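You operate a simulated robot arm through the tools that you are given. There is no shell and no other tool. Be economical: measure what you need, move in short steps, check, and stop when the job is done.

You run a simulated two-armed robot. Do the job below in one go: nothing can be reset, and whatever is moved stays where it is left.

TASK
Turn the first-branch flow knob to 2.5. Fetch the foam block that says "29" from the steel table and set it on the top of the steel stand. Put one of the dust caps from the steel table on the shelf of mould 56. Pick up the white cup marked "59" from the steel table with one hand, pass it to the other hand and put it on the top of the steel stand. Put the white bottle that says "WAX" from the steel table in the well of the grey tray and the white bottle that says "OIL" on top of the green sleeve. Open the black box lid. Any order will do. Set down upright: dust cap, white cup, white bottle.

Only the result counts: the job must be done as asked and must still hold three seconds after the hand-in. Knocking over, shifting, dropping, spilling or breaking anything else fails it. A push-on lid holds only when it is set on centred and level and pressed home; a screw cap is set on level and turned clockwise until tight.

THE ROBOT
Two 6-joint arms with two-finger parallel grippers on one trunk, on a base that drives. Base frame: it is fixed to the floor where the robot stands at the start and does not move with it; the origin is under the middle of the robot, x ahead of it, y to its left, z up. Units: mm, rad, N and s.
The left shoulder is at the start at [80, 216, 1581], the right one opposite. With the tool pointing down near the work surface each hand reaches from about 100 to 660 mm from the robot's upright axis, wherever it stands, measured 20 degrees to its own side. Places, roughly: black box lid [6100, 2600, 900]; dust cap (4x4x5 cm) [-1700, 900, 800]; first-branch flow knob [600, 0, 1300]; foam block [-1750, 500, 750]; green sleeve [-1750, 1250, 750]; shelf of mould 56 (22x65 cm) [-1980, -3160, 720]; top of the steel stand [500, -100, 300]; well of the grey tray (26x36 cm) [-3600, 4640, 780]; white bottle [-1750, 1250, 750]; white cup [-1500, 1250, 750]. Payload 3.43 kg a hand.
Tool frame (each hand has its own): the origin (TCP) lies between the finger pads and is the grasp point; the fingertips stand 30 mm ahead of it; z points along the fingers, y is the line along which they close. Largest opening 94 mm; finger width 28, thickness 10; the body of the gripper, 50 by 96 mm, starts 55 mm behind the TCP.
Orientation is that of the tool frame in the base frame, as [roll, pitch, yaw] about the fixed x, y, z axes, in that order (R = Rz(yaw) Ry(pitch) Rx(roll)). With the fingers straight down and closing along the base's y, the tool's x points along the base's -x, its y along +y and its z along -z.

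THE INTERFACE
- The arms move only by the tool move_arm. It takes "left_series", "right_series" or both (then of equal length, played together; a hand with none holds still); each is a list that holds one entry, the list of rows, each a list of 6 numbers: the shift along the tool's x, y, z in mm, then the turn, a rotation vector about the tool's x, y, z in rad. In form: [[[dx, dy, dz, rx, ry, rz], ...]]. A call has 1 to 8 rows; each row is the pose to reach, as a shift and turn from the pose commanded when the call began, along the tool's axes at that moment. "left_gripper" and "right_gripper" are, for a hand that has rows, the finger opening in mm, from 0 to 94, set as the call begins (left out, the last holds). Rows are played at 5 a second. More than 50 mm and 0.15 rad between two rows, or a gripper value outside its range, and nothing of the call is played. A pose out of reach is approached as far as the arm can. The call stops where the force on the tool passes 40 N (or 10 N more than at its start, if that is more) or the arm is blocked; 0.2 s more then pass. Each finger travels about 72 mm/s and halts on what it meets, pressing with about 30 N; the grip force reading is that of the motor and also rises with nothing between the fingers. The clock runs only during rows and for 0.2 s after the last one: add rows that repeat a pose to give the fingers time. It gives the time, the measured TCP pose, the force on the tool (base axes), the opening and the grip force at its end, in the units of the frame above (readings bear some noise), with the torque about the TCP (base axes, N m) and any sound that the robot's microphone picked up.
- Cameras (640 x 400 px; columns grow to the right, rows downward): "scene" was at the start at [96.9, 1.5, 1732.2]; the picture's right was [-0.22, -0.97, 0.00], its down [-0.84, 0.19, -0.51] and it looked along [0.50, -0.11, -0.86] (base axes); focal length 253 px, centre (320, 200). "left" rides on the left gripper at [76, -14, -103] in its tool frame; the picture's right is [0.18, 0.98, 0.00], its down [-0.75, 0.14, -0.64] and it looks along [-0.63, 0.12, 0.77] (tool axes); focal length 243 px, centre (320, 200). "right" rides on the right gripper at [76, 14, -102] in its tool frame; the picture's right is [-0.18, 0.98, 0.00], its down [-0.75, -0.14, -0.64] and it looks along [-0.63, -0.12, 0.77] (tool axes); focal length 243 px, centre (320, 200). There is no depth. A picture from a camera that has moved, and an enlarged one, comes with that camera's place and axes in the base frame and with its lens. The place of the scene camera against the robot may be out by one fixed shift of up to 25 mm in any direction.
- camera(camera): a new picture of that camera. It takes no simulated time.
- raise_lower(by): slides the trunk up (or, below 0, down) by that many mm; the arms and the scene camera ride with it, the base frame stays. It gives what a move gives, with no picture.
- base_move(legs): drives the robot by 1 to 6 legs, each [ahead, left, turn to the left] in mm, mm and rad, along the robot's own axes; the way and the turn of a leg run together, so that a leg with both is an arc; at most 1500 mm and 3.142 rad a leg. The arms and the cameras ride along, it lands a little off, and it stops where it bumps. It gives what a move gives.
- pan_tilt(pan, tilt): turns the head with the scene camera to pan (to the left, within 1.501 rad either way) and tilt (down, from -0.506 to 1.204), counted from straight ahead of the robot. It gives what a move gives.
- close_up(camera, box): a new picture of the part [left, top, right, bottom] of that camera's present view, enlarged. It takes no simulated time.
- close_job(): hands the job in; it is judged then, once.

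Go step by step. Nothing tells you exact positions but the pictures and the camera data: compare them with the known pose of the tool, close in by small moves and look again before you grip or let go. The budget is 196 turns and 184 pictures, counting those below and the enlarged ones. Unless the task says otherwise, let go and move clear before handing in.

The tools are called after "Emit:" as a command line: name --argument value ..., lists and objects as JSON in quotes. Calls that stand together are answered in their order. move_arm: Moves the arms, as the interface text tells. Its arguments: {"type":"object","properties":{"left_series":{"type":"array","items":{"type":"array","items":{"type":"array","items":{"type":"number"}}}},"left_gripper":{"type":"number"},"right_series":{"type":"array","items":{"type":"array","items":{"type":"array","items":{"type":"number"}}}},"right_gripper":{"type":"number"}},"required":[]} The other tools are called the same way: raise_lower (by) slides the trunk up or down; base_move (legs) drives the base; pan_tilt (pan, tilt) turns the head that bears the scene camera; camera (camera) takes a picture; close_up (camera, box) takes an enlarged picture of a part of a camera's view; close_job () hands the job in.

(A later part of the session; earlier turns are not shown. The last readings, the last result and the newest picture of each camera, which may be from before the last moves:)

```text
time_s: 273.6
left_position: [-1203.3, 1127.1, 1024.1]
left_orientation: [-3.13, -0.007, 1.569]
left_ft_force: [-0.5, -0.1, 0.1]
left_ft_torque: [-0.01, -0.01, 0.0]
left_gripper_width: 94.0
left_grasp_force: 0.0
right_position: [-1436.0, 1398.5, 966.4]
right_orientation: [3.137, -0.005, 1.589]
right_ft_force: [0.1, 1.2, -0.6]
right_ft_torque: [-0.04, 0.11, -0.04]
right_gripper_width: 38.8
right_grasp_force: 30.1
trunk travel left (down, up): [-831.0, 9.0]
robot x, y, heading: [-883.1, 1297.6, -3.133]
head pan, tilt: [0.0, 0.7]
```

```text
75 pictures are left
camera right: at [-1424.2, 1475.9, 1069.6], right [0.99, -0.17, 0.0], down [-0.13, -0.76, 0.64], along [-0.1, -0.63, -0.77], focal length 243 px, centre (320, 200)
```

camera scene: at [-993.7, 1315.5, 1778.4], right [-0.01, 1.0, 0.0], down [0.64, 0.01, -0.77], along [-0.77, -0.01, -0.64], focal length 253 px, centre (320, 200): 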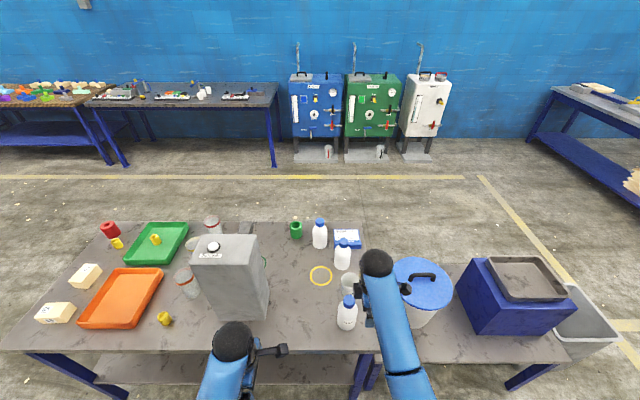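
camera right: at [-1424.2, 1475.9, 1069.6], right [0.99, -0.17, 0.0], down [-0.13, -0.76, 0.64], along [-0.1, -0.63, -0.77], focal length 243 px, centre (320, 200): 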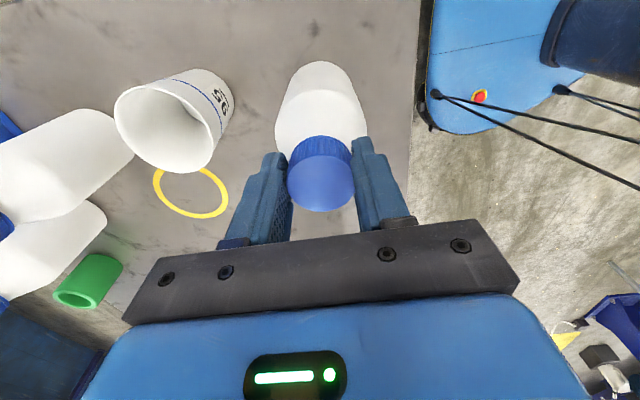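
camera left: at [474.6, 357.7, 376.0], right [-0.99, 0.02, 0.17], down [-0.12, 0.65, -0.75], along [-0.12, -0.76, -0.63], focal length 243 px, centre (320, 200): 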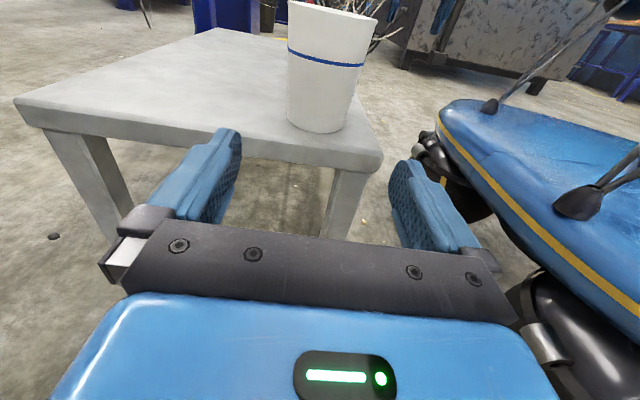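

The cap is gripped at 39 mm. I lift slowly and check the weight and hang.

Emit:
move_arm --right_series '[[[0, 0, -10, 0, 0, 0], [0, 0, -25, 0, 0, 0], [0, 0, -45, 0, 0, 0], [0, 0, -70, 0, 0, 0], [0, 0, -95, 0, 0, 0], [0, 0, -95, 0, 0, 0]]]'

Emit:
camera --camera "right"

Emit:
close_up --camera "scene" --box '[270, 200, 430, 340]'

```text
time_s: 275.1
left_position: [-1204.1, 1126.4, 1024.1]
left_orientation: [-3.129, -0.009, 1.57]
left_ft_force: [1.1, 0.9, 0.8]
left_ft_torque: [0.01, 0.05, 0.0]
left_gripper_width: 93.9
left_grasp_force: 0.2
right_position: [-1438.7, 1401.3, 1061.2]
right_orientation: [3.139, -0.003, 1.588]
right_ft_force: [0.0, -1.1, -4.3]
right_ft_torque: [0.03, -0.01, 0.03]
right_gripper_width: 39.0
right_grasp_force: 29.7
trunk travel left (down, up): [-831.0, 9.0]
robot x, y, heading: [-877.9, 1296.3, -3.13]
head pan, tilt: [0.0, 0.7]
```

```text
74 pictures are left
camera right: at [-1426.1, 1476.9, 1163.6], right [0.99, -0.17, 0.0], down [-0.13, -0.76, 0.64], along [-0.1, -0.63, -0.77], focal length 243 px, centre (320, 200)
```

right: 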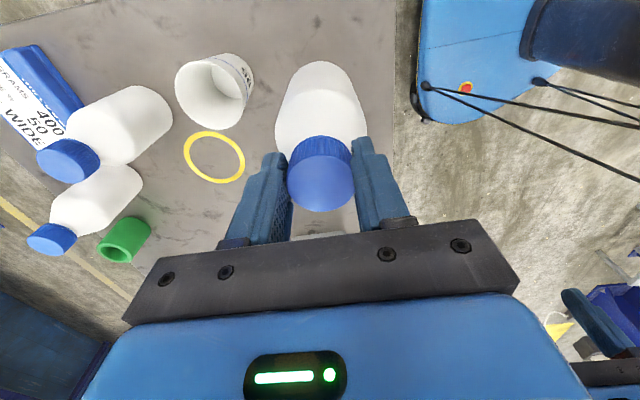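

```text
2.86 times, centred on (350, 270) of scene
camera zoom: at [-997.9, 1316.1, 1778.1], right [-0.01, 1.0, 0.0], down [0.64, 0.01, -0.76], along [-0.76, -0.01, -0.64], focal length 724 px, centre (234, 0)
```

zoom: 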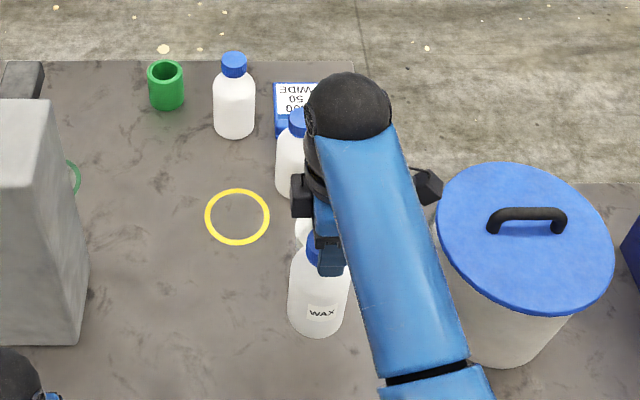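

WAX hangs steady (about 0.43 kg). With it in the right hand I drive round the far end of the benches to the table's far side for the OIL bottle.

Emit:
base_move --legs '[[-400, 0, 0], [0, -850, 0], [0, -850, 0], [1200, 0, 0], [1220, 0, 0]]'

Emit:
camera --camera "scene"

Emit:
camera --camera "right"

```text
time_s: 289.4
left_position: [-1605.6, 2790.4, 1022.4]
left_orientation: [-3.127, -0.015, 1.578]
left_ft_force: [-0.4, -0.8, -0.4]
left_ft_torque: [0.07, 0.0, 0.0]
left_gripper_width: 94.1
left_grasp_force: 0.0
right_position: [-1841.2, 3060.8, 1061.6]
right_orientation: [3.138, -0.01, 1.594]
right_ft_force: [0.5, -0.6, -4.9]
right_ft_torque: [0.03, -0.04, -0.01]
right_gripper_width: 39.1
right_grasp_force: 30.1
trunk travel left (down, up): [-831.0, 9.0]
robot x, y, heading: [-1285.6, 2972.5, -3.127]
head pan, tilt: [0.0, 0.7]
stopped in leg 4: the robot was blocked; the commanded pose is now the measured one
```

```text
72 pictures are left
camera scene: at [-1399.0, 2975.9, 1778.3], right [-0.02, 1.0, 0.01], down [0.64, 0.01, -0.77], along [-0.77, -0.01, -0.64], focal length 253 px, centre (320, 200)
```

scene: 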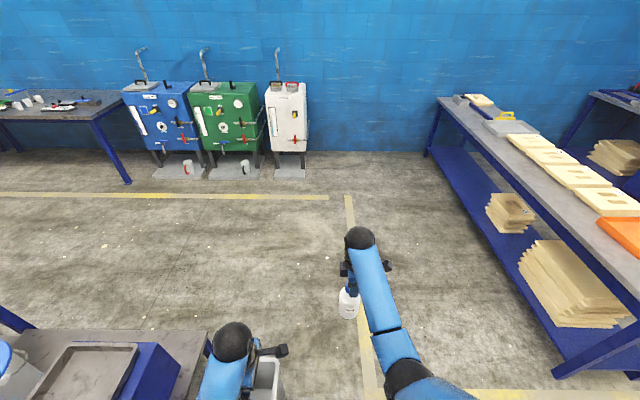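

```text
71 pictures are left
camera right: at [-1829.4, 3137.0, 1164.8], right [0.99, -0.16, 0.0], down [-0.12, -0.76, 0.63], along [-0.1, -0.63, -0.77], focal length 243 px, centre (320, 200)
```

right: 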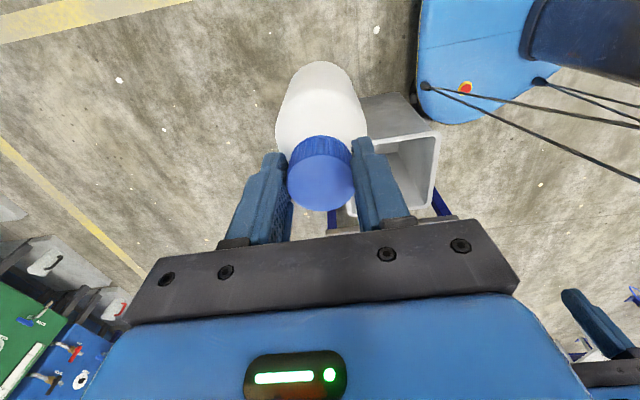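

The base bumped lightly against the grey bin at the bench end; comparing views, the bin looks unmoved within error. I back off and pass further out, at y ≈ 3260.

Emit:
base_move --legs '[[-150, 0, 0], [0, -290, 0], [900, 0, 0], [870, 0, 0], [0, 0, 1.57], [0, 0, 1.57]]'

Emit:
camera --camera "scene"

```text
time_s: 308.4
left_position: [-2579.8, 3378.8, 1024.3]
left_orientation: [-3.13, -0.009, -1.559]
left_ft_force: [0.3, 0.1, -0.6]
left_ft_torque: [-0.02, 0.01, 0.02]
left_gripper_width: 94.0
left_grasp_force: 0.1
right_position: [-2342.8, 3106.9, 1060.6]
right_orientation: [3.137, -0.004, -1.542]
right_ft_force: [0.2, 0.6, -4.5]
right_ft_torque: [-0.01, -0.02, 0.01]
right_gripper_width: 39.0
right_grasp_force: 29.7
trunk travel left (down, up): [-831.0, 9.0]
robot x, y, heading: [-2900.2, 3202.0, 0.022]
head pan, tilt: [0.0, 0.7]
```

```text
70 pictures are left
camera scene: at [-2782.7, 3220.2, 1778.1], right [0.02, -1.0, 0.0], down [-0.64, -0.01, -0.76], along [0.76, 0.02, -0.64], focal length 253 px, centre (320, 200)
```

scene: 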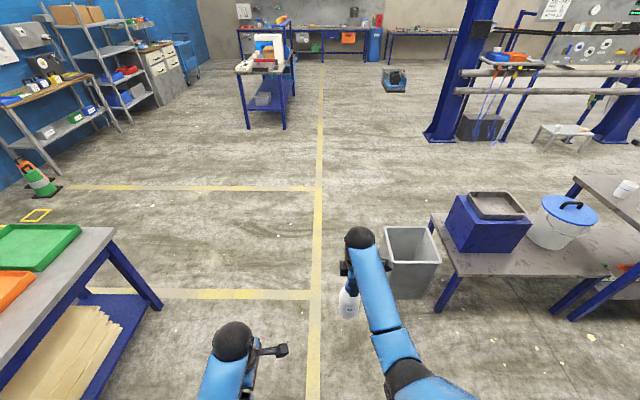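

The bin is still in line with the bench. I look left to find the grey tray near (-3600, 4640).

Emit:
pan_tilt --pan 1.5 --tilt 0.6

Emit:
camera --camera "scene"

```text
time_s: 310.0
left_position: [-2580.2, 3379.4, 1024.0]
left_orientation: [-3.129, -0.01, -1.56]
left_ft_force: [0.6, 0.2, 0.3]
left_ft_torque: [-0.03, 0.0, 0.0]
left_gripper_width: 93.8
left_grasp_force: 0.0
right_position: [-2343.3, 3108.3, 1059.8]
right_orientation: [3.135, -0.004, -1.544]
right_ft_force: [0.5, 1.5, -4.9]
right_ft_torque: [-0.02, 0.0, -0.02]
right_gripper_width: 38.8
right_grasp_force: 29.5
trunk travel left (down, up): [-831.0, 9.0]
robot x, y, heading: [-2900.9, 3200.7, 0.012]
head pan, tilt: [1.499, 0.6]
```

```text
69 pictures are left
camera scene: at [-2863.0, 3307.2, 1786.8], right [1.0, -0.05, 0.0], down [-0.03, -0.56, -0.83], along [0.04, 0.82, -0.56], focal length 253 px, centre (320, 200)
```

scene: 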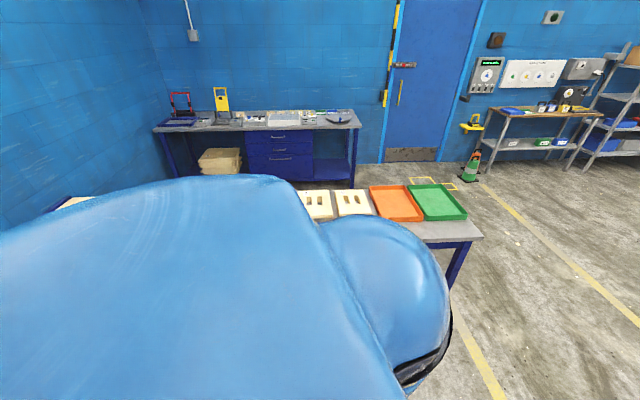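

The tray should be on the front table, hidden by my shoulder. I turn to face it.

Emit:
base_move --legs '[[0, 0, 1.55], [0, 600, 0]]'

Emit:
pan_tilt --pan 0 --tilt 0.6

Emit:
camera --camera "scene"

```text
time_s: 317.0
left_position: [-3633.8, 3541.6, 1024.3]
left_orientation: [-3.128, -0.008, -0.029]
left_ft_force: [-0.1, -0.2, 0.7]
left_ft_torque: [0.02, 0.01, 0.03]
left_gripper_width: 94.1
left_grasp_force: 0.0
right_position: [-3355.0, 3766.7, 1060.3]
right_orientation: [3.137, -0.002, -0.01]
right_ft_force: [0.3, 0.5, -5.2]
right_ft_torque: [0.02, -0.01, 0.06]
right_gripper_width: 39.0
right_grasp_force: 29.8
trunk travel left (down, up): [-831.0, 9.0]
robot x, y, heading: [-3468.3, 3213.6, 1.552]
head pan, tilt: [1.499, 0.6]
```

```text
time_s: 318.6
left_position: [-3637.4, 3542.1, 1023.5]
left_orientation: [-3.128, -0.008, -0.029]
left_ft_force: [0.0, 0.1, -0.1]
left_ft_torque: [-0.01, -0.04, 0.03]
left_gripper_width: 93.9
left_grasp_force: 0.1
right_position: [-3357.1, 3767.0, 1061.4]
right_orientation: [3.138, -0.005, -0.01]
right_ft_force: [0.5, 0.3, -4.8]
right_ft_torque: [-0.02, -0.02, 0.01]
right_gripper_width: 38.7
right_grasp_force: 29.7
trunk travel left (down, up): [-831.0, 9.0]
robot x, y, heading: [-3470.5, 3217.3, 1.55]
head pan, tilt: [0.0, 0.6]
```

```text
68 pictures are left
camera scene: at [-3468.7, 3350.5, 1786.7], right [1.0, -0.02, 0.0], down [-0.01, -0.57, -0.82], along [0.01, 0.82, -0.57], focal length 253 px, centre (320, 200)
```

scene: 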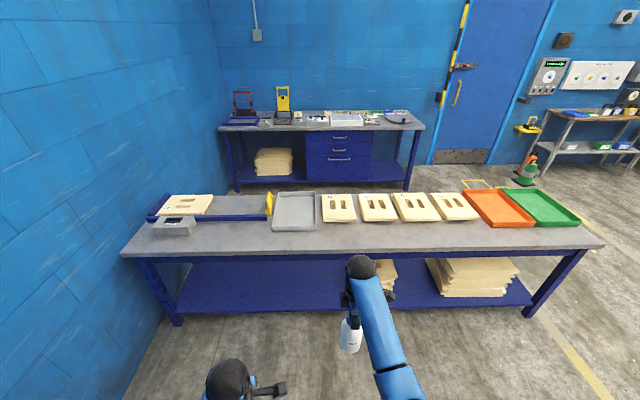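

The grey tray is at about (-3610, 4650) and the table's near edge is at y ≈ 4278. I drive up so the bottle hangs over the front half of the well.

Emit:
base_move --legs '[[0, 250, 0.02], [690, 0, 0]]'

Emit:
camera --camera "scene"

Emit:
camera --camera "right"

```text
time_s: 323.9
left_position: [-3897.1, 4236.0, 1024.3]
left_orientation: [-3.127, -0.009, -0.011]
left_ft_force: [0.8, 0.1, 0.4]
left_ft_torque: [-0.01, 0.01, 0.01]
left_gripper_width: 93.7
left_grasp_force: 0.0
right_position: [-3621.5, 4465.6, 1061.3]
right_orientation: [3.139, -0.005, 0.004]
right_ft_force: [0.3, 0.4, -3.7]
right_ft_torque: [0.01, -0.03, 0.01]
right_gripper_width: 38.9
right_grasp_force: 30.1
trunk travel left (down, up): [-831.0, 9.0]
robot x, y, heading: [-3727.0, 3909.0, 1.57]
head pan, tilt: [0.0, 0.6]
```

```text
67 pictures are left
camera scene: at [-3726.6, 4046.9, 1786.9], right [1.0, 0.0, 0.0], down [0.0, -0.56, -0.83], along [0.0, 0.83, -0.56], focal length 253 px, centre (320, 200)
```

scene: 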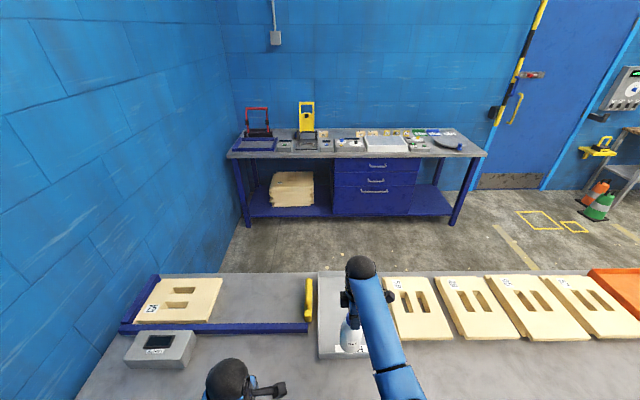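

```text
66 pictures are left
camera right: at [-3546.2, 4453.3, 1163.9], right [-0.18, -0.98, 0.0], down [-0.76, 0.14, 0.64], along [-0.63, 0.11, -0.77], focal length 243 px, centre (320, 200)
```

right: 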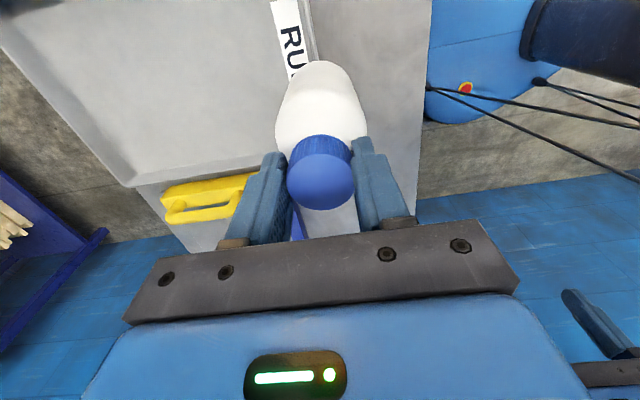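

The well's inner front is at y ≈ 4490 and its x range is about -3735 to -3475. I creep 70 mm ahead so the bottle is well inside.

Emit:
base_move --legs '[[75, 0, 0]]'

Emit:
camera --camera "right"

Emit:
close_up --camera "scene" --box '[240, 240, 440, 400]'

```text
time_s: 324.9
left_position: [-3898.4, 4299.9, 1027.4]
left_orientation: [-3.121, -0.009, -0.013]
left_ft_force: [-0.3, -0.4, -0.3]
left_ft_torque: [0.07, 0.02, -0.01]
left_gripper_width: 93.7
left_grasp_force: 0.0
right_position: [-3620.3, 4529.4, 1066.5]
right_orientation: [-3.137, -0.005, 0.003]
right_ft_force: [0.3, -0.9, -3.6]
right_ft_torque: [0.02, -0.04, 0.0]
right_gripper_width: 39.0
right_grasp_force: 30.0
trunk travel left (down, up): [-831.0, 9.0]
robot x, y, heading: [-3727.9, 3986.4, 1.569]
head pan, tilt: [0.0, 0.6]
```

```text
65 pictures are left
camera right: at [-3545.2, 4516.3, 1168.4], right [-0.18, -0.98, 0.0], down [-0.76, 0.14, 0.64], along [-0.63, 0.12, -0.77], focal length 243 px, centre (320, 200)
```

right: 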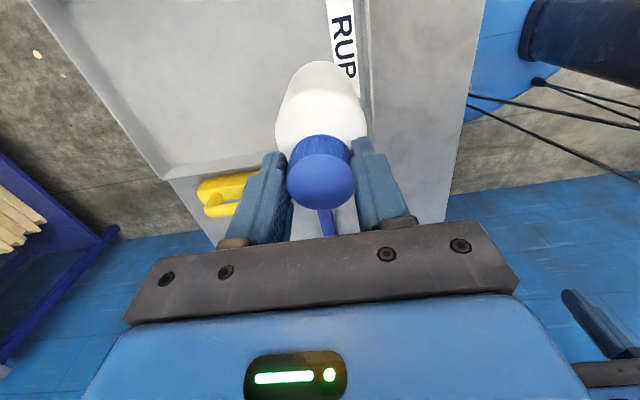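

```text
2.50 times, centred on (340, 320) of scene
camera zoom: at [-3726.3, 4105.3, 1788.1], right [1.0, -0.01, 0.0], down [0.0, -0.56, -0.83], along [0.0, 0.83, -0.56], focal length 634 px, centre (270, -100)
```

zoom: 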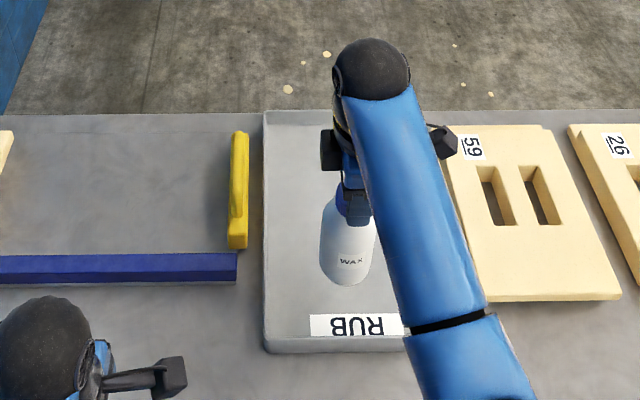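

The readings show the robot pitched back slightly, as if its nose were leaning on the table's underside. I ease back 30 mm.

Emit:
base_move --legs '[[-30, 0, 0]]'

Emit:
close_up --camera "scene" --box '[240, 240, 440, 400]'

```text
time_s: 325.8
left_position: [-3898.0, 4285.0, 1021.3]
left_orientation: [-3.135, -0.007, -0.014]
left_ft_force: [0.5, 0.0, -0.7]
left_ft_torque: [-0.02, -0.01, -0.04]
left_gripper_width: 94.0
left_grasp_force: 0.0
right_position: [-3619.7, 4515.3, 1056.0]
right_orientation: [3.129, -0.005, 0.004]
right_ft_force: [-0.3, 0.9, -4.3]
right_ft_torque: [-0.04, -0.03, -0.01]
right_gripper_width: 38.9
right_grasp_force: 29.8
trunk travel left (down, up): [-831.0, 9.0]
robot x, y, heading: [-3727.7, 3957.4, 1.567]
head pan, tilt: [0.0, 0.6]
```

```text
2.50 times, centred on (340, 320) of scene
camera zoom: at [-3726.3, 4101.6, 1785.9], right [1.0, -0.01, 0.0], down [0.0, -0.57, -0.82], along [0.0, 0.82, -0.57], focal length 634 px, centre (270, -100)
```

zoom: 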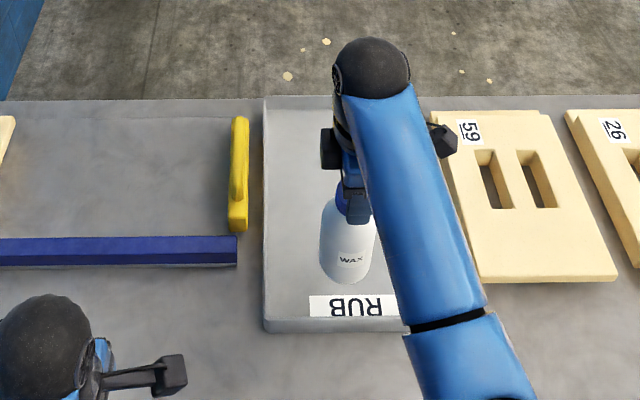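

That was only a sway from braking. I go ahead 30 mm again, let it settle and start lowering.

Emit:
base_move --legs '[[32, 0, 0]]'

Emit:
move_arm --right_series '[[[0, 0, 0, 0, 0, 0], [0, 0, 0, 0, 0, 0], [0, 0, 15, 0, 0, 0], [0, 0, 35, 0, 0, 0], [0, 0, 55, 0, 0, 0], [0, 0, 55, 0, 0, 0]]]'

Emit:
camera --camera "right"

Emit:
close_up --camera "scene" --box '[240, 240, 440, 400]'

```text
time_s: 326.6
left_position: [-3897.2, 4308.1, 1024.9]
left_orientation: [-3.126, -0.01, -0.013]
left_ft_force: [0.6, -0.6, -1.0]
left_ft_torque: [0.02, 0.01, 0.0]
left_gripper_width: 93.9
left_grasp_force: 0.0
right_position: [-3621.0, 4537.4, 1061.7]
right_orientation: [3.138, -0.007, 0.005]
right_ft_force: [0.8, -0.6, -4.1]
right_ft_torque: [0.04, -0.06, -0.04]
right_gripper_width: 39.0
right_grasp_force: 30.2
trunk travel left (down, up): [-831.0, 9.0]
robot x, y, heading: [-3728.0, 3991.4, 1.568]
head pan, tilt: [0.0, 0.6]
```

```text
time_s: 328.0
left_position: [-3897.6, 4310.5, 1024.3]
left_orientation: [-3.13, -0.008, -0.013]
left_ft_force: [-1.1, -0.1, -0.5]
left_ft_torque: [0.01, 0.03, 0.03]
left_gripper_width: 94.1
left_grasp_force: 0.1
right_position: [-3619.6, 4539.6, 1005.7]
right_orientation: [3.137, -0.006, 0.003]
right_ft_force: [0.3, -0.7, -4.5]
right_ft_torque: [0.0, -0.01, 0.01]
right_gripper_width: 38.9
right_grasp_force: 29.9
trunk travel left (down, up): [-831.0, 9.0]
robot x, y, heading: [-3730.9, 3989.7, 1.561]
head pan, tilt: [0.0, 0.6]
```

```text
62 pictures are left
camera right: at [-3543.4, 4526.2, 1108.9], right [-0.18, -0.98, 0.0], down [-0.76, 0.14, 0.64], along [-0.63, 0.11, -0.77], focal length 243 px, centre (320, 200)
```

right: 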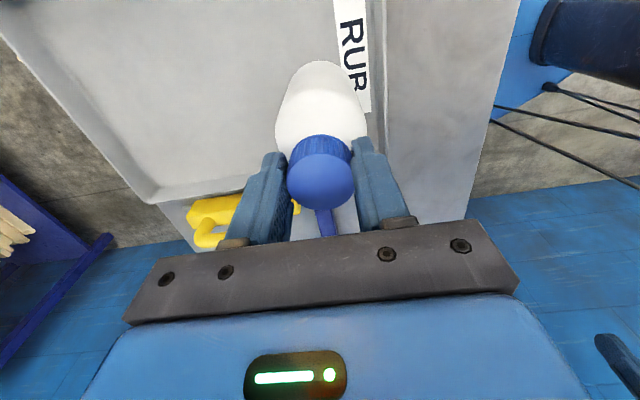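

```text
2.50 times, centred on (340, 320) of scene
camera zoom: at [-3726.1, 4122.3, 1786.8], right [1.0, -0.01, 0.0], down [0.0, -0.56, -0.83], along [0.0, 0.83, -0.56], focal length 634 px, centre (270, -100)
```

zoom: 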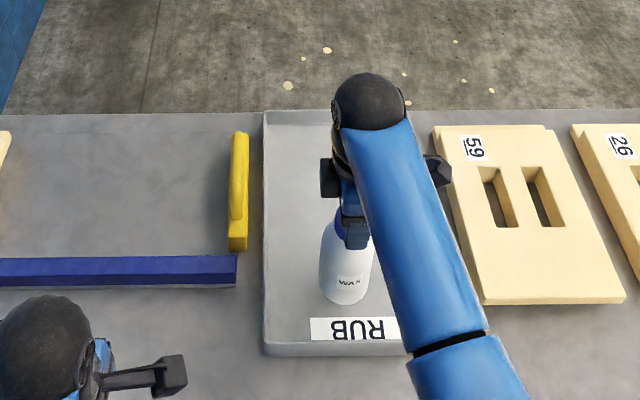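

The bottle is inside the well with clearance all round. I lower toward the tray floor.

Emit:
move_arm --right_series '[[[0, 0, 15, 0, 0, 0], [0, 0, 30, 0, 0, 0], [0, 0, 42, 0, 0, 0], [0, 0, 42, 0, 0, 0]]]'

Emit:
move_arm --right_series '[[[0, 0, 3, 0, 0, 0], [0, 0, 6, 0, 0, 0], [0, 0, 6, 0, 0, 0]]]'

Emit:
move_arm --right_series '[[[0, 0, 2, 0, 0, 0], [0, 0, 5, 0, 0, 0], [0, 0, 5, 0, 0, 0]]]'

```text
time_s: 329.0
left_position: [-3897.2, 4310.4, 1023.8]
left_orientation: [-3.128, -0.009, -0.014]
left_ft_force: [-0.3, -1.0, -0.9]
left_ft_torque: [0.01, 0.02, -0.03]
left_gripper_width: 94.2
left_grasp_force: 0.0
right_position: [-3621.0, 4539.5, 963.5]
right_orientation: [3.134, -0.006, 0.003]
right_ft_force: [0.1, 0.0, -4.5]
right_ft_torque: [0.02, -0.03, -0.01]
right_gripper_width: 38.5
right_grasp_force: 30.1
trunk travel left (down, up): [-831.0, 9.0]
robot x, y, heading: [-3730.2, 3988.3, 1.571]
head pan, tilt: [0.0, 0.6]
```

```text
time_s: 329.8
left_position: [-3898.0, 4310.3, 1023.7]
left_orientation: [-3.13, -0.01, -0.016]
left_ft_force: [-0.4, -0.8, 0.5]
left_ft_torque: [0.03, -0.01, 0.0]
left_gripper_width: 93.9
left_grasp_force: 0.1
right_position: [-3619.7, 4540.0, 958.2]
right_orientation: [3.136, -0.005, 0.004]
right_ft_force: [-0.4, -0.1, -4.9]
right_ft_torque: [0.01, -0.01, -0.03]
right_gripper_width: 39.0
right_grasp_force: 29.8
trunk travel left (down, up): [-831.0, 9.0]
robot x, y, heading: [-3729.2, 3987.4, 1.567]
head pan, tilt: [0.0, 0.6]
```

```text
time_s: 330.6
left_position: [-3897.5, 4309.0, 1026.3]
left_orientation: [-3.127, -0.008, -0.015]
left_ft_force: [0.0, 0.4, -0.4]
left_ft_torque: [0.03, -0.04, 0.01]
left_gripper_width: 93.8
left_grasp_force: 0.0
right_position: [-3620.0, 4539.0, 955.7]
right_orientation: [-3.139, -0.006, 0.002]
right_ft_force: [2.4, -1.1, 22.0]
right_ft_torque: [-0.14, -0.11, 0.01]
right_gripper_width: 38.9
right_grasp_force: 29.9
trunk travel left (down, up): [-831.0, 9.0]
robot x, y, heading: [-3727.0, 3985.9, 1.568]
head pan, tilt: [0.0, 0.6]
```

The bottle stands on the tray floor. I open the fingers and rise.

Emit:
move_arm --right_series '[[[0, 0, -2, 0, 0, 0], [0, 0, -2, 0, 0, 0], [0, 0, -2, 0, 0, 0]]]' --right_gripper 70

Emit:
move_arm --right_series '[[[0, 0, -25, 0, 0, 0], [0, 0, -55, 0, 0, 0], [0, 0, -85, 0, 0, 0], [0, 0, -85, 0, 0, 0]]]'

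Emit:
camera --camera "right"

```text
time_s: 331.4
left_position: [-3897.1, 4310.6, 1023.5]
left_orientation: [-3.13, -0.009, -0.014]
left_ft_force: [0.2, -0.1, -0.5]
left_ft_torque: [0.02, -0.02, 0.0]
left_gripper_width: 93.9
left_grasp_force: 0.1
right_position: [-3620.0, 4538.1, 953.4]
right_orientation: [3.136, -0.006, 0.004]
right_ft_force: [-0.2, -0.2, -0.1]
right_ft_torque: [0.02, 0.03, -0.02]
right_gripper_width: 69.9
right_grasp_force: 0.1
trunk travel left (down, up): [-831.0, 9.0]
robot x, y, heading: [-3728.0, 3983.2, 1.566]
head pan, tilt: [0.0, 0.6]
```

```text
time_s: 332.4
left_position: [-3897.8, 4311.2, 1024.2]
left_orientation: [-3.13, -0.008, -0.014]
left_ft_force: [-0.2, -0.6, -0.7]
left_ft_torque: [0.03, -0.01, 0.01]
left_gripper_width: 94.0
left_grasp_force: 0.0
right_position: [-3620.6, 4538.6, 1039.0]
right_orientation: [3.136, -0.008, 0.003]
right_ft_force: [0.6, -0.7, -1.0]
right_ft_torque: [-0.04, -0.01, -0.01]
right_gripper_width: 70.1
right_grasp_force: 0.0
trunk travel left (down, up): [-831.0, 9.0]
robot x, y, heading: [-3725.1, 3985.3, 1.561]
head pan, tilt: [0.0, 0.6]
```

```text
60 pictures are left
camera right: at [-3545.0, 4526.2, 1142.4], right [-0.18, -0.98, 0.01], down [-0.76, 0.14, 0.64], along [-0.63, 0.11, -0.77], focal length 243 px, centre (320, 200)
```

right: 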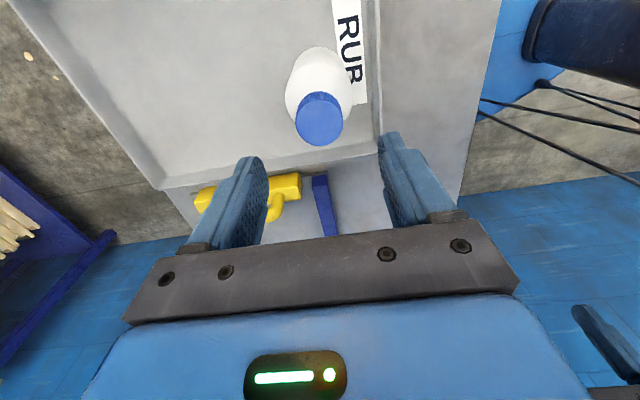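

WAX stands upright in the well. I drive back to the steel table's far side for the OIL bottle.

Emit:
base_move --legs '[[-750, 0, 0], [0, 0, -1.565], [830, 0, 0], [0, -950, 0], [0, -900, 0]]'

Emit:
camera --camera "scene"

```text
time_s: 353.3
left_position: [-2608.8, 1532.1, 1022.9]
left_orientation: [-3.129, -0.008, -1.594]
left_ft_force: [0.0, 0.4, 0.1]
left_ft_torque: [-0.03, 0.0, -0.04]
left_gripper_width: 93.9
left_grasp_force: 0.0
right_position: [-2384.1, 1254.1, 1039.6]
right_orientation: [3.137, -0.005, -1.576]
right_ft_force: [0.3, 0.1, 1.3]
right_ft_torque: [-0.01, 0.01, -0.02]
right_gripper_width: 69.9
right_grasp_force: 0.0
trunk travel left (down, up): [-831.0, 9.0]
robot x, y, heading: [-2930.8, 1364.8, -0.013]
head pan, tilt: [0.0, 0.6]
```

```text
59 pictures are left
camera scene: at [-2814.0, 1381.9, 1786.8], right [-0.01, -1.0, 0.0], down [-0.57, 0.01, -0.82], along [0.82, -0.01, -0.57], focal length 253 px, centre (320, 200)
```

scene: 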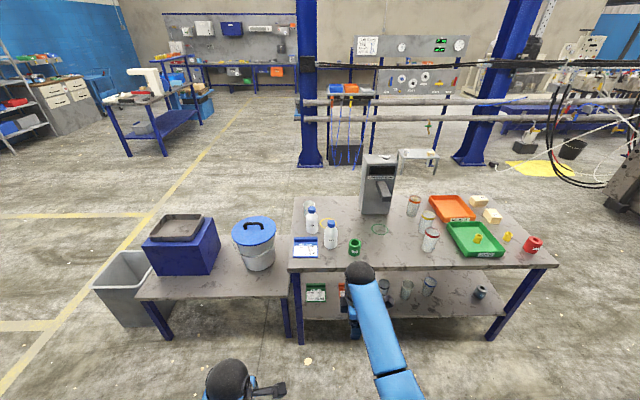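

Emit:
close_up --camera "scene" --box '[280, 180, 380, 270]'

Emit:
base_move --legs '[[620, 0, 0.013]]'

Emit:
camera --camera "right"

Emit:
camera --camera "scene"

```text
4.44 times, centred on (330, 225) of scene
camera zoom: at [-2814.0, 1381.9, 1786.8], right [-0.01, -1.0, 0.0], down [-0.57, 0.01, -0.82], along [0.82, -0.01, -0.57], focal length 1126 px, centre (276, 89)
```

zoom: 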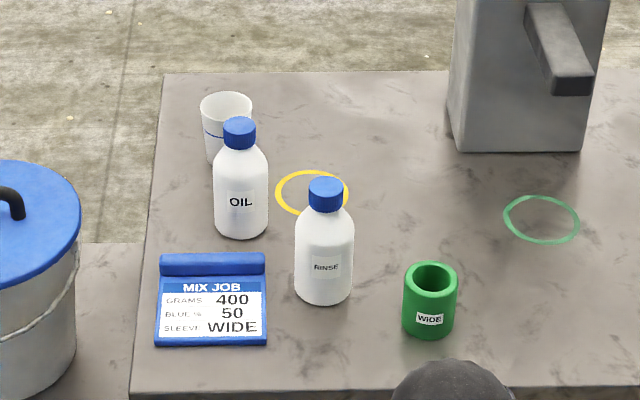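

```text
time_s: 356.8
left_position: [-1993.2, 1538.8, 1024.5]
left_orientation: [-3.127, -0.008, -1.569]
left_ft_force: [-0.7, -0.2, 0.3]
left_ft_torque: [0.0, -0.02, -0.02]
left_gripper_width: 93.9
left_grasp_force: 0.0
right_position: [-1760.7, 1265.7, 1039.1]
right_orientation: [3.137, -0.006, -1.552]
right_ft_force: [-0.8, -0.3, 1.0]
right_ft_torque: [-0.01, -0.01, -0.01]
right_gripper_width: 70.1
right_grasp_force: 0.1
trunk travel left (down, up): [-831.0, 9.0]
robot x, y, heading: [-2310.5, 1364.4, 0.01]
head pan, tilt: [0.0, 0.6]
```

```text
57 pictures are left
camera right: at [-1773.7, 1190.6, 1143.2], right [-0.99, 0.16, 0.0], down [0.13, 0.76, 0.64], along [0.1, 0.63, -0.77], focal length 243 px, centre (320, 200)
```

right: 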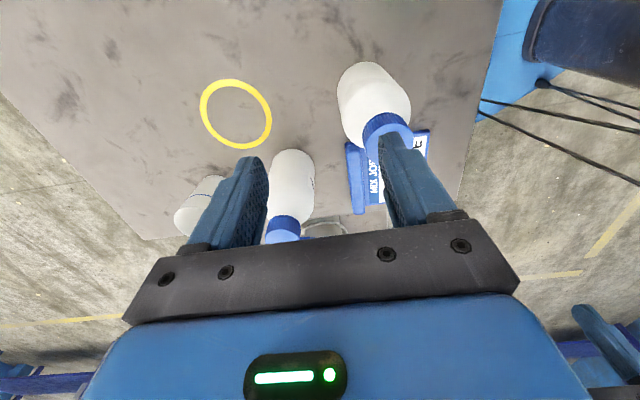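

```text
56 pictures are left
camera scene: at [-2195.0, 1381.9, 1787.0], right [0.01, -1.0, 0.0], down [-0.56, -0.01, -0.83], along [0.83, 0.01, -0.56], focal length 253 px, centre (320, 200)
```

scene: 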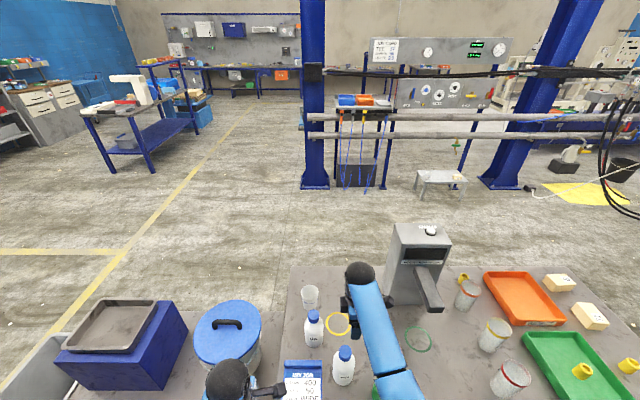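

Labels read OIL, RINSE and the sleeve "WIDE". OIL is near (-1705, 1390). I edge 40 mm ahead and bring the right hand over it.

Emit:
base_move --legs '[[40, 0, 0]]'

Emit:
move_arm --right_series '[[[-30, -4, -5, 0, 0, 0], [-60, -8, -5, 0, 0, 0], [-90, -12, -5, 0, 0, 0], [-118, -16, -5, 0, 0, 0], [-118, -16, -5, 0, 0, 0]]]'

Emit:
camera --camera "right"

```text
time_s: 357.7
left_position: [-1960.2, 1539.1, 1026.3]
left_orientation: [-3.124, -0.008, -1.57]
left_ft_force: [-0.9, -0.3, 0.5]
left_ft_torque: [-0.01, -0.07, 0.02]
left_gripper_width: 94.0
left_grasp_force: 0.1
right_position: [-1728.6, 1265.5, 1043.6]
right_orientation: [-3.14, -0.005, -1.55]
right_ft_force: [-1.3, 0.3, 0.3]
right_ft_torque: [0.02, -0.07, 0.01]
right_gripper_width: 70.0
right_grasp_force: 0.0
trunk travel left (down, up): [-831.0, 9.0]
robot x, y, heading: [-2269.6, 1367.1, 0.012]
head pan, tilt: [0.0, 0.6]
```

```text
time_s: 358.9
left_position: [-1952.8, 1539.3, 1023.0]
left_orientation: [-3.129, -0.008, -1.569]
left_ft_force: [0.1, -0.3, 0.2]
left_ft_torque: [0.03, -0.02, 0.01]
left_gripper_width: 94.0
left_grasp_force: 0.0
right_position: [-1708.1, 1384.5, 1043.4]
right_orientation: [3.133, -0.005, -1.552]
right_ft_force: [0.4, -0.4, -0.6]
right_ft_torque: [0.0, -0.03, 0.02]
right_gripper_width: 69.6
right_grasp_force: 0.1
trunk travel left (down, up): [-831.0, 9.0]
robot x, y, heading: [-2271.2, 1363.7, 0.012]
head pan, tilt: [0.0, 0.6]
```

```text
55 pictures are left
camera right: at [-1720.3, 1309.7, 1146.0], right [-0.99, 0.16, 0.01], down [0.13, 0.76, 0.64], along [0.1, 0.63, -0.77], focal length 243 px, centre (320, 200)
```

right: 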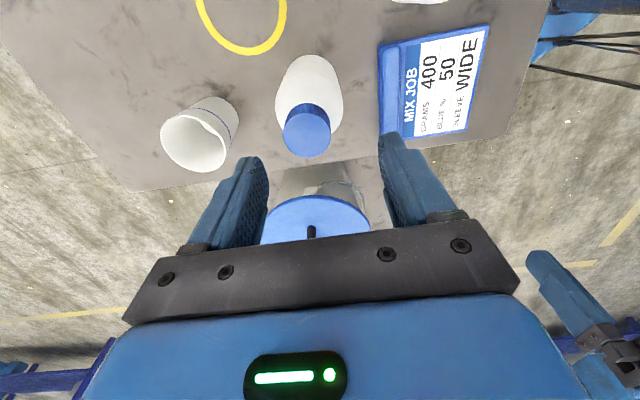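

OIL is at (-1698, 1388). I centre on it, lower to z ≈ 966 and grip the cap.

Emit:
move_arm --right_series '[[[-4, -11, 0, 0, 0, 0], [-4, -11, 25, 0, 0, 0], [-4, -11, 50, 0, 0, 0], [-4, -11, 76, 0, 0, 0], [-4, -11, 76, 0, 0, 0]]]'

Emit:
camera --camera "right"

```text
time_s: 360.1
left_position: [-1953.1, 1538.7, 1024.2]
left_orientation: [-3.131, -0.009, -1.57]
left_ft_force: [-0.7, 0.4, -0.1]
left_ft_torque: [0.03, -0.03, 0.01]
left_gripper_width: 93.7
left_grasp_force: 0.2
right_position: [-1696.7, 1391.5, 966.3]
right_orientation: [3.133, -0.006, -1.55]
right_ft_force: [-0.4, -0.1, -0.4]
right_ft_torque: [-0.02, 0.0, 0.01]
right_gripper_width: 69.9
right_grasp_force: 0.1
trunk travel left (down, up): [-831.0, 9.0]
robot x, y, heading: [-2274.2, 1365.4, 0.012]
head pan, tilt: [0.0, 0.6]
```

```text
54 pictures are left
camera right: at [-1708.6, 1317.2, 1068.5], right [-0.99, 0.16, 0.01], down [0.13, 0.76, 0.64], along [0.1, 0.63, -0.77], focal length 243 px, centre (320, 200)
```

right: 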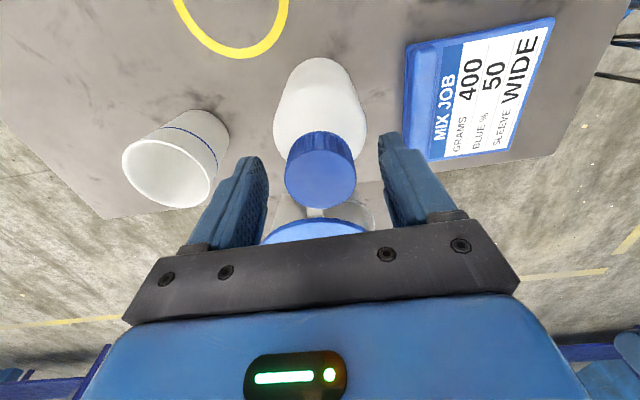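

Centred on the cap. I grip and lift.

Emit:
move_arm --right_series '[[[0, 0, 0, 0, 0, 0], [0, 0, 0, 0, 0, 0], [0, 0, 0, 0, 0, 0], [0, 0, 0, 0, 0, 0]]]' --right_gripper 25

Emit:
move_arm --right_series '[[[0, 0, -10, 0, 0, 0], [0, 0, -25, 0, 0, 0], [0, 0, -45, 0, 0, 0], [0, 0, -65, 0, 0, 0], [0, 0, -85, 0, 0, 0], [0, 0, -85, 0, 0, 0]]]'

Emit:
move_arm --right_series '[[[30, 0, 0, 0, 0, 0], [65, 0, 0, 0, 0, 0], [100, 0, 0, 0, 0, 0], [135, 0, 0, 0, 0, 0], [170, 0, 0, 0, 0, 0], [210, 0, 0, 0, 0, 0], [210, 0, 0, 0, 0, 0]]]'

Emit:
camera --camera "right"

Emit:
camera --camera "scene"

```text
time_s: 361.1
left_position: [-1953.0, 1538.9, 1022.2]
left_orientation: [-3.131, -0.008, -1.569]
left_ft_force: [-1.0, -0.7, 0.2]
left_ft_torque: [-0.02, 0.01, 0.02]
left_gripper_width: 93.6
left_grasp_force: 0.1
right_position: [-1696.6, 1392.6, 966.8]
right_orientation: [3.138, -0.005, -1.549]
right_ft_force: [0.8, -0.9, 1.5]
right_ft_torque: [-0.04, 0.03, -0.02]
right_gripper_width: 39.0
right_grasp_force: 30.0
trunk travel left (down, up): [-831.0, 9.0]
robot x, y, heading: [-2274.1, 1365.6, 0.011]
head pan, tilt: [0.0, 0.6]
```

```text
time_s: 362.5
left_position: [-1953.5, 1540.0, 1023.7]
left_orientation: [-3.132, -0.009, -1.57]
left_ft_force: [0.8, 0.4, -0.9]
left_ft_torque: [-0.01, -0.02, 0.02]
left_gripper_width: 93.8
left_grasp_force: 0.1
right_position: [-1697.6, 1388.5, 1052.3]
right_orientation: [3.133, -0.004, -1.549]
right_ft_force: [0.3, 0.2, -4.6]
right_ft_torque: [0.02, 0.01, -0.03]
right_gripper_width: 39.3
right_grasp_force: 30.5
trunk travel left (down, up): [-831.0, 9.0]
robot x, y, heading: [-2274.2, 1365.6, 0.009]
head pan, tilt: [0.0, 0.6]
```

```text
time_s: 364.1
left_position: [-1951.6, 1539.1, 1024.4]
left_orientation: [-3.13, -0.009, -1.569]
left_ft_force: [0.2, 0.6, 0.2]
left_ft_torque: [-0.01, -0.02, -0.01]
left_gripper_width: 94.1
left_grasp_force: 0.0
right_position: [-1690.3, 1178.8, 1053.4]
right_orientation: [3.136, -0.005, -1.549]
right_ft_force: [-0.3, 0.2, -4.2]
right_ft_torque: [-0.03, 0.03, -0.01]
right_gripper_width: 39.1
right_grasp_force: 30.2
trunk travel left (down, up): [-831.0, 9.0]
robot x, y, heading: [-2273.6, 1364.6, 0.012]
head pan, tilt: [0.0, 0.6]
```

```text
53 pictures are left
camera right: at [-1702.9, 1103.9, 1155.2], right [-0.99, 0.16, 0.01], down [0.13, 0.76, 0.64], along [0.1, 0.63, -0.77], focal length 243 px, centre (320, 200)
```

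right: 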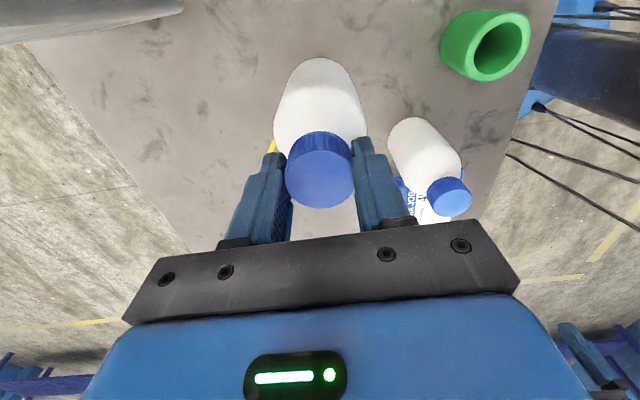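

```text
52 pictures are left
camera scene: at [-2152.3, 1382.5, 1786.7], right [0.01, -1.0, 0.0], down [-0.57, -0.01, -0.82], along [0.82, 0.01, -0.57], focal length 253 px, centre (320, 200)
```

scene: 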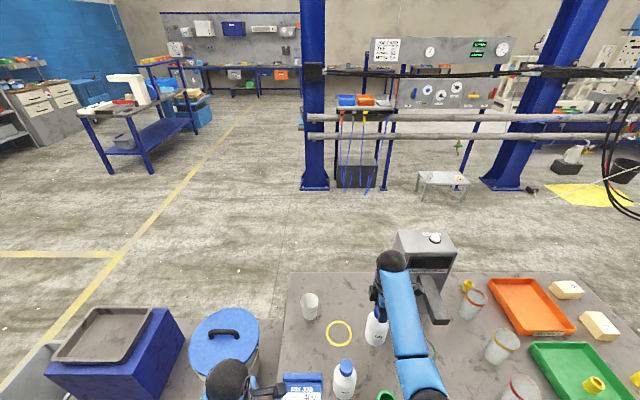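

The sleeve is near (-1878, 1172), about 80 mm tall. I raise the bottle as far as possible and move it part of the way toward the sleeve.

Emit:
raise_lower --by 9

Emit:
move_arm --right_series '[[[0, 20, -5, 0, 0, 0], [2, 45, -12, 0, 0, 0], [4, 70, -20, 0, 0, 0], [6, 90, -28, 0, 0, 0], [6, 90, -28, 0, 0, 0]]]'

Emit:
camera --camera "right"

```text
time_s: 364.6
left_position: [-1951.7, 1538.6, 1032.6]
left_orientation: [-3.131, -0.009, -1.569]
left_ft_force: [0.3, 0.8, -0.2]
left_ft_torque: [-0.02, -0.01, 0.02]
left_gripper_width: 94.0
left_grasp_force: 0.1
right_position: [-1690.2, 1178.6, 1062.4]
right_orientation: [3.134, -0.006, -1.55]
right_ft_force: [0.8, -0.7, -4.2]
right_ft_torque: [0.01, -0.02, 0.0]
right_gripper_width: 39.0
right_grasp_force: 29.7
trunk travel left (down, up): [-840.0, 0.0]
robot x, y, heading: [-2272.8, 1364.5, 0.011]
head pan, tilt: [0.0, 0.6]
```

```text
time_s: 365.8
left_position: [-1953.0, 1538.8, 1032.4]
left_orientation: [-3.132, -0.009, -1.569]
left_ft_force: [0.0, 0.2, 0.3]
left_ft_torque: [-0.02, 0.03, 0.05]
left_gripper_width: 94.0
left_grasp_force: 0.0
right_position: [-1765.0, 1172.0, 1060.7]
right_orientation: [3.139, -0.005, -1.549]
right_ft_force: [-0.4, 0.0, -4.3]
right_ft_torque: [0.04, 0.0, 0.0]
right_gripper_width: 39.3
right_grasp_force: 30.0
right hand out of reach, approached as far as the arm can: row 3, 4, 5
trunk travel left (down, up): [-840.0, 0.0]
robot x, y, heading: [-2270.8, 1363.2, 0.012]
head pan, tilt: [0.0, 0.6]
```

```text
51 pictures are left
camera right: at [-1779.1, 1097.1, 1162.5], right [-0.99, 0.16, 0.0], down [0.13, 0.76, 0.64], along [0.1, 0.63, -0.77], focal length 243 px, centre (320, 200)
```

right: 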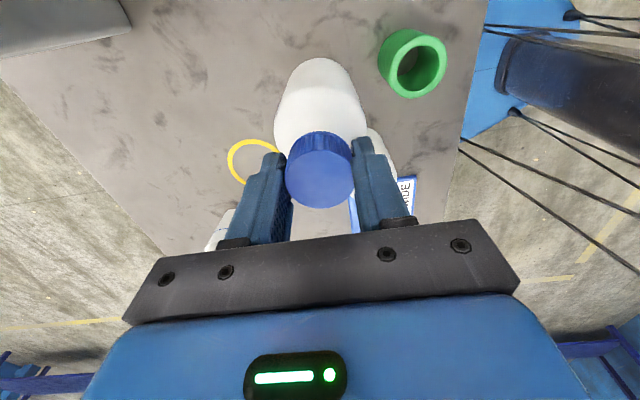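

Close in, the arm cannot lift any higher, but farther out it can. I extend the hand again and raise it there; then I will back the base so the bottle comes over the sleeve.

Emit:
move_arm --right_series '[[[0, -30, 0, 0, 0, 0], [0, -60, 0, 0, 0, 0], [0, -80, -10, 0, 0, 0], [0, -85, -22, 0, 0, 0], [0, -90, -34, 0, 0, 0], [0, -90, -34, 0, 0, 0]]]'

```text
time_s: 367.2
left_position: [-1952.3, 1538.6, 1032.4]
left_orientation: [-3.131, -0.01, -1.568]
left_ft_force: [0.4, -0.2, 0.2]
left_ft_torque: [0.01, 0.01, -0.02]
left_gripper_width: 94.0
left_grasp_force: 0.1
right_position: [-1678.6, 1172.7, 1095.4]
right_orientation: [3.134, -0.004, -1.552]
right_ft_force: [-0.1, -0.1, -3.5]
right_ft_torque: [0.01, -0.02, 0.0]
right_gripper_width: 39.2
right_grasp_force: 30.3
trunk travel left (down, up): [-840.0, 0.0]
robot x, y, heading: [-2273.2, 1362.2, 0.011]
head pan, tilt: [0.0, 0.6]
```

The bottle bottom is now at about z = 927, well above the sleeve. I back the base 190 mm.

Emit:
base_move --legs '[[-188, -6, 0]]'

Emit:
move_arm --right_series '[[[0, 0, 0, 0, 0, 0], [0, 0, 0, 0, 0, 0], [0, 0, 0, 0, 0, 0], [0, 0, 0, 0, 0, 0]]]'

Emit:
camera --camera "right"

Emit:
close_up --camera "scene" --box '[300, 250, 460, 390]'

```text
time_s: 368.8
left_position: [-2142.4, 1531.5, 1031.4]
left_orientation: [-3.134, -0.009, -1.568]
left_ft_force: [1.0, 0.4, -0.5]
left_ft_torque: [0.01, 0.0, 0.01]
left_gripper_width: 94.0
left_grasp_force: 0.1
right_position: [-1868.6, 1165.9, 1092.1]
right_orientation: [3.131, -0.005, -1.552]
right_ft_force: [0.6, -0.2, -4.1]
right_ft_torque: [-0.01, 0.01, 0.01]
right_gripper_width: 39.2
right_grasp_force: 30.0
trunk travel left (down, up): [-840.0, 0.0]
robot x, y, heading: [-2469.7, 1354.5, 0.014]
head pan, tilt: [0.0, 0.6]
```

```text
time_s: 369.8
left_position: [-2147.8, 1530.8, 1032.9]
left_orientation: [-3.129, -0.009, -1.569]
left_ft_force: [0.2, 0.1, 0.3]
left_ft_torque: [0.0, -0.02, -0.03]
left_gripper_width: 93.7
left_grasp_force: 0.1
right_position: [-1872.9, 1166.9, 1095.8]
right_orientation: [3.137, -0.004, -1.552]
right_ft_force: [0.4, 0.0, -5.0]
right_ft_torque: [0.01, -0.01, -0.01]
right_gripper_width: 39.1
right_grasp_force: 30.0
trunk travel left (down, up): [-840.0, 0.0]
robot x, y, heading: [-2470.5, 1357.3, 0.008]
head pan, tilt: [0.0, 0.6]
```

```text
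50 pictures are left
camera right: at [-1886.5, 1089.9, 1198.5], right [-0.99, 0.16, 0.0], down [0.13, 0.76, 0.64], along [0.1, 0.63, -0.77], focal length 243 px, centre (320, 200)
```

right: 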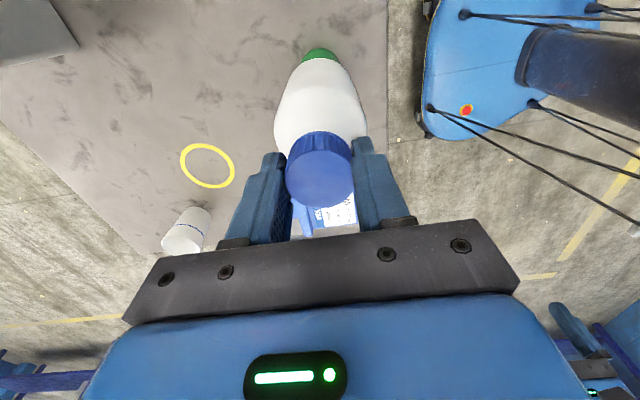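

```text
2.86 times, centred on (380, 320) of scene
camera zoom: at [-2348.2, 1373.7, 1795.8], right [0.01, -1.0, 0.0], down [-0.56, -0.01, -0.83], along [0.83, 0.01, -0.56], focal length 724 px, centre (149, -143)
```

zoom: 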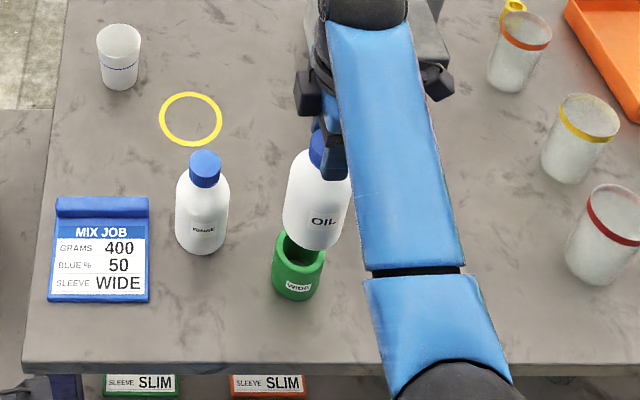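

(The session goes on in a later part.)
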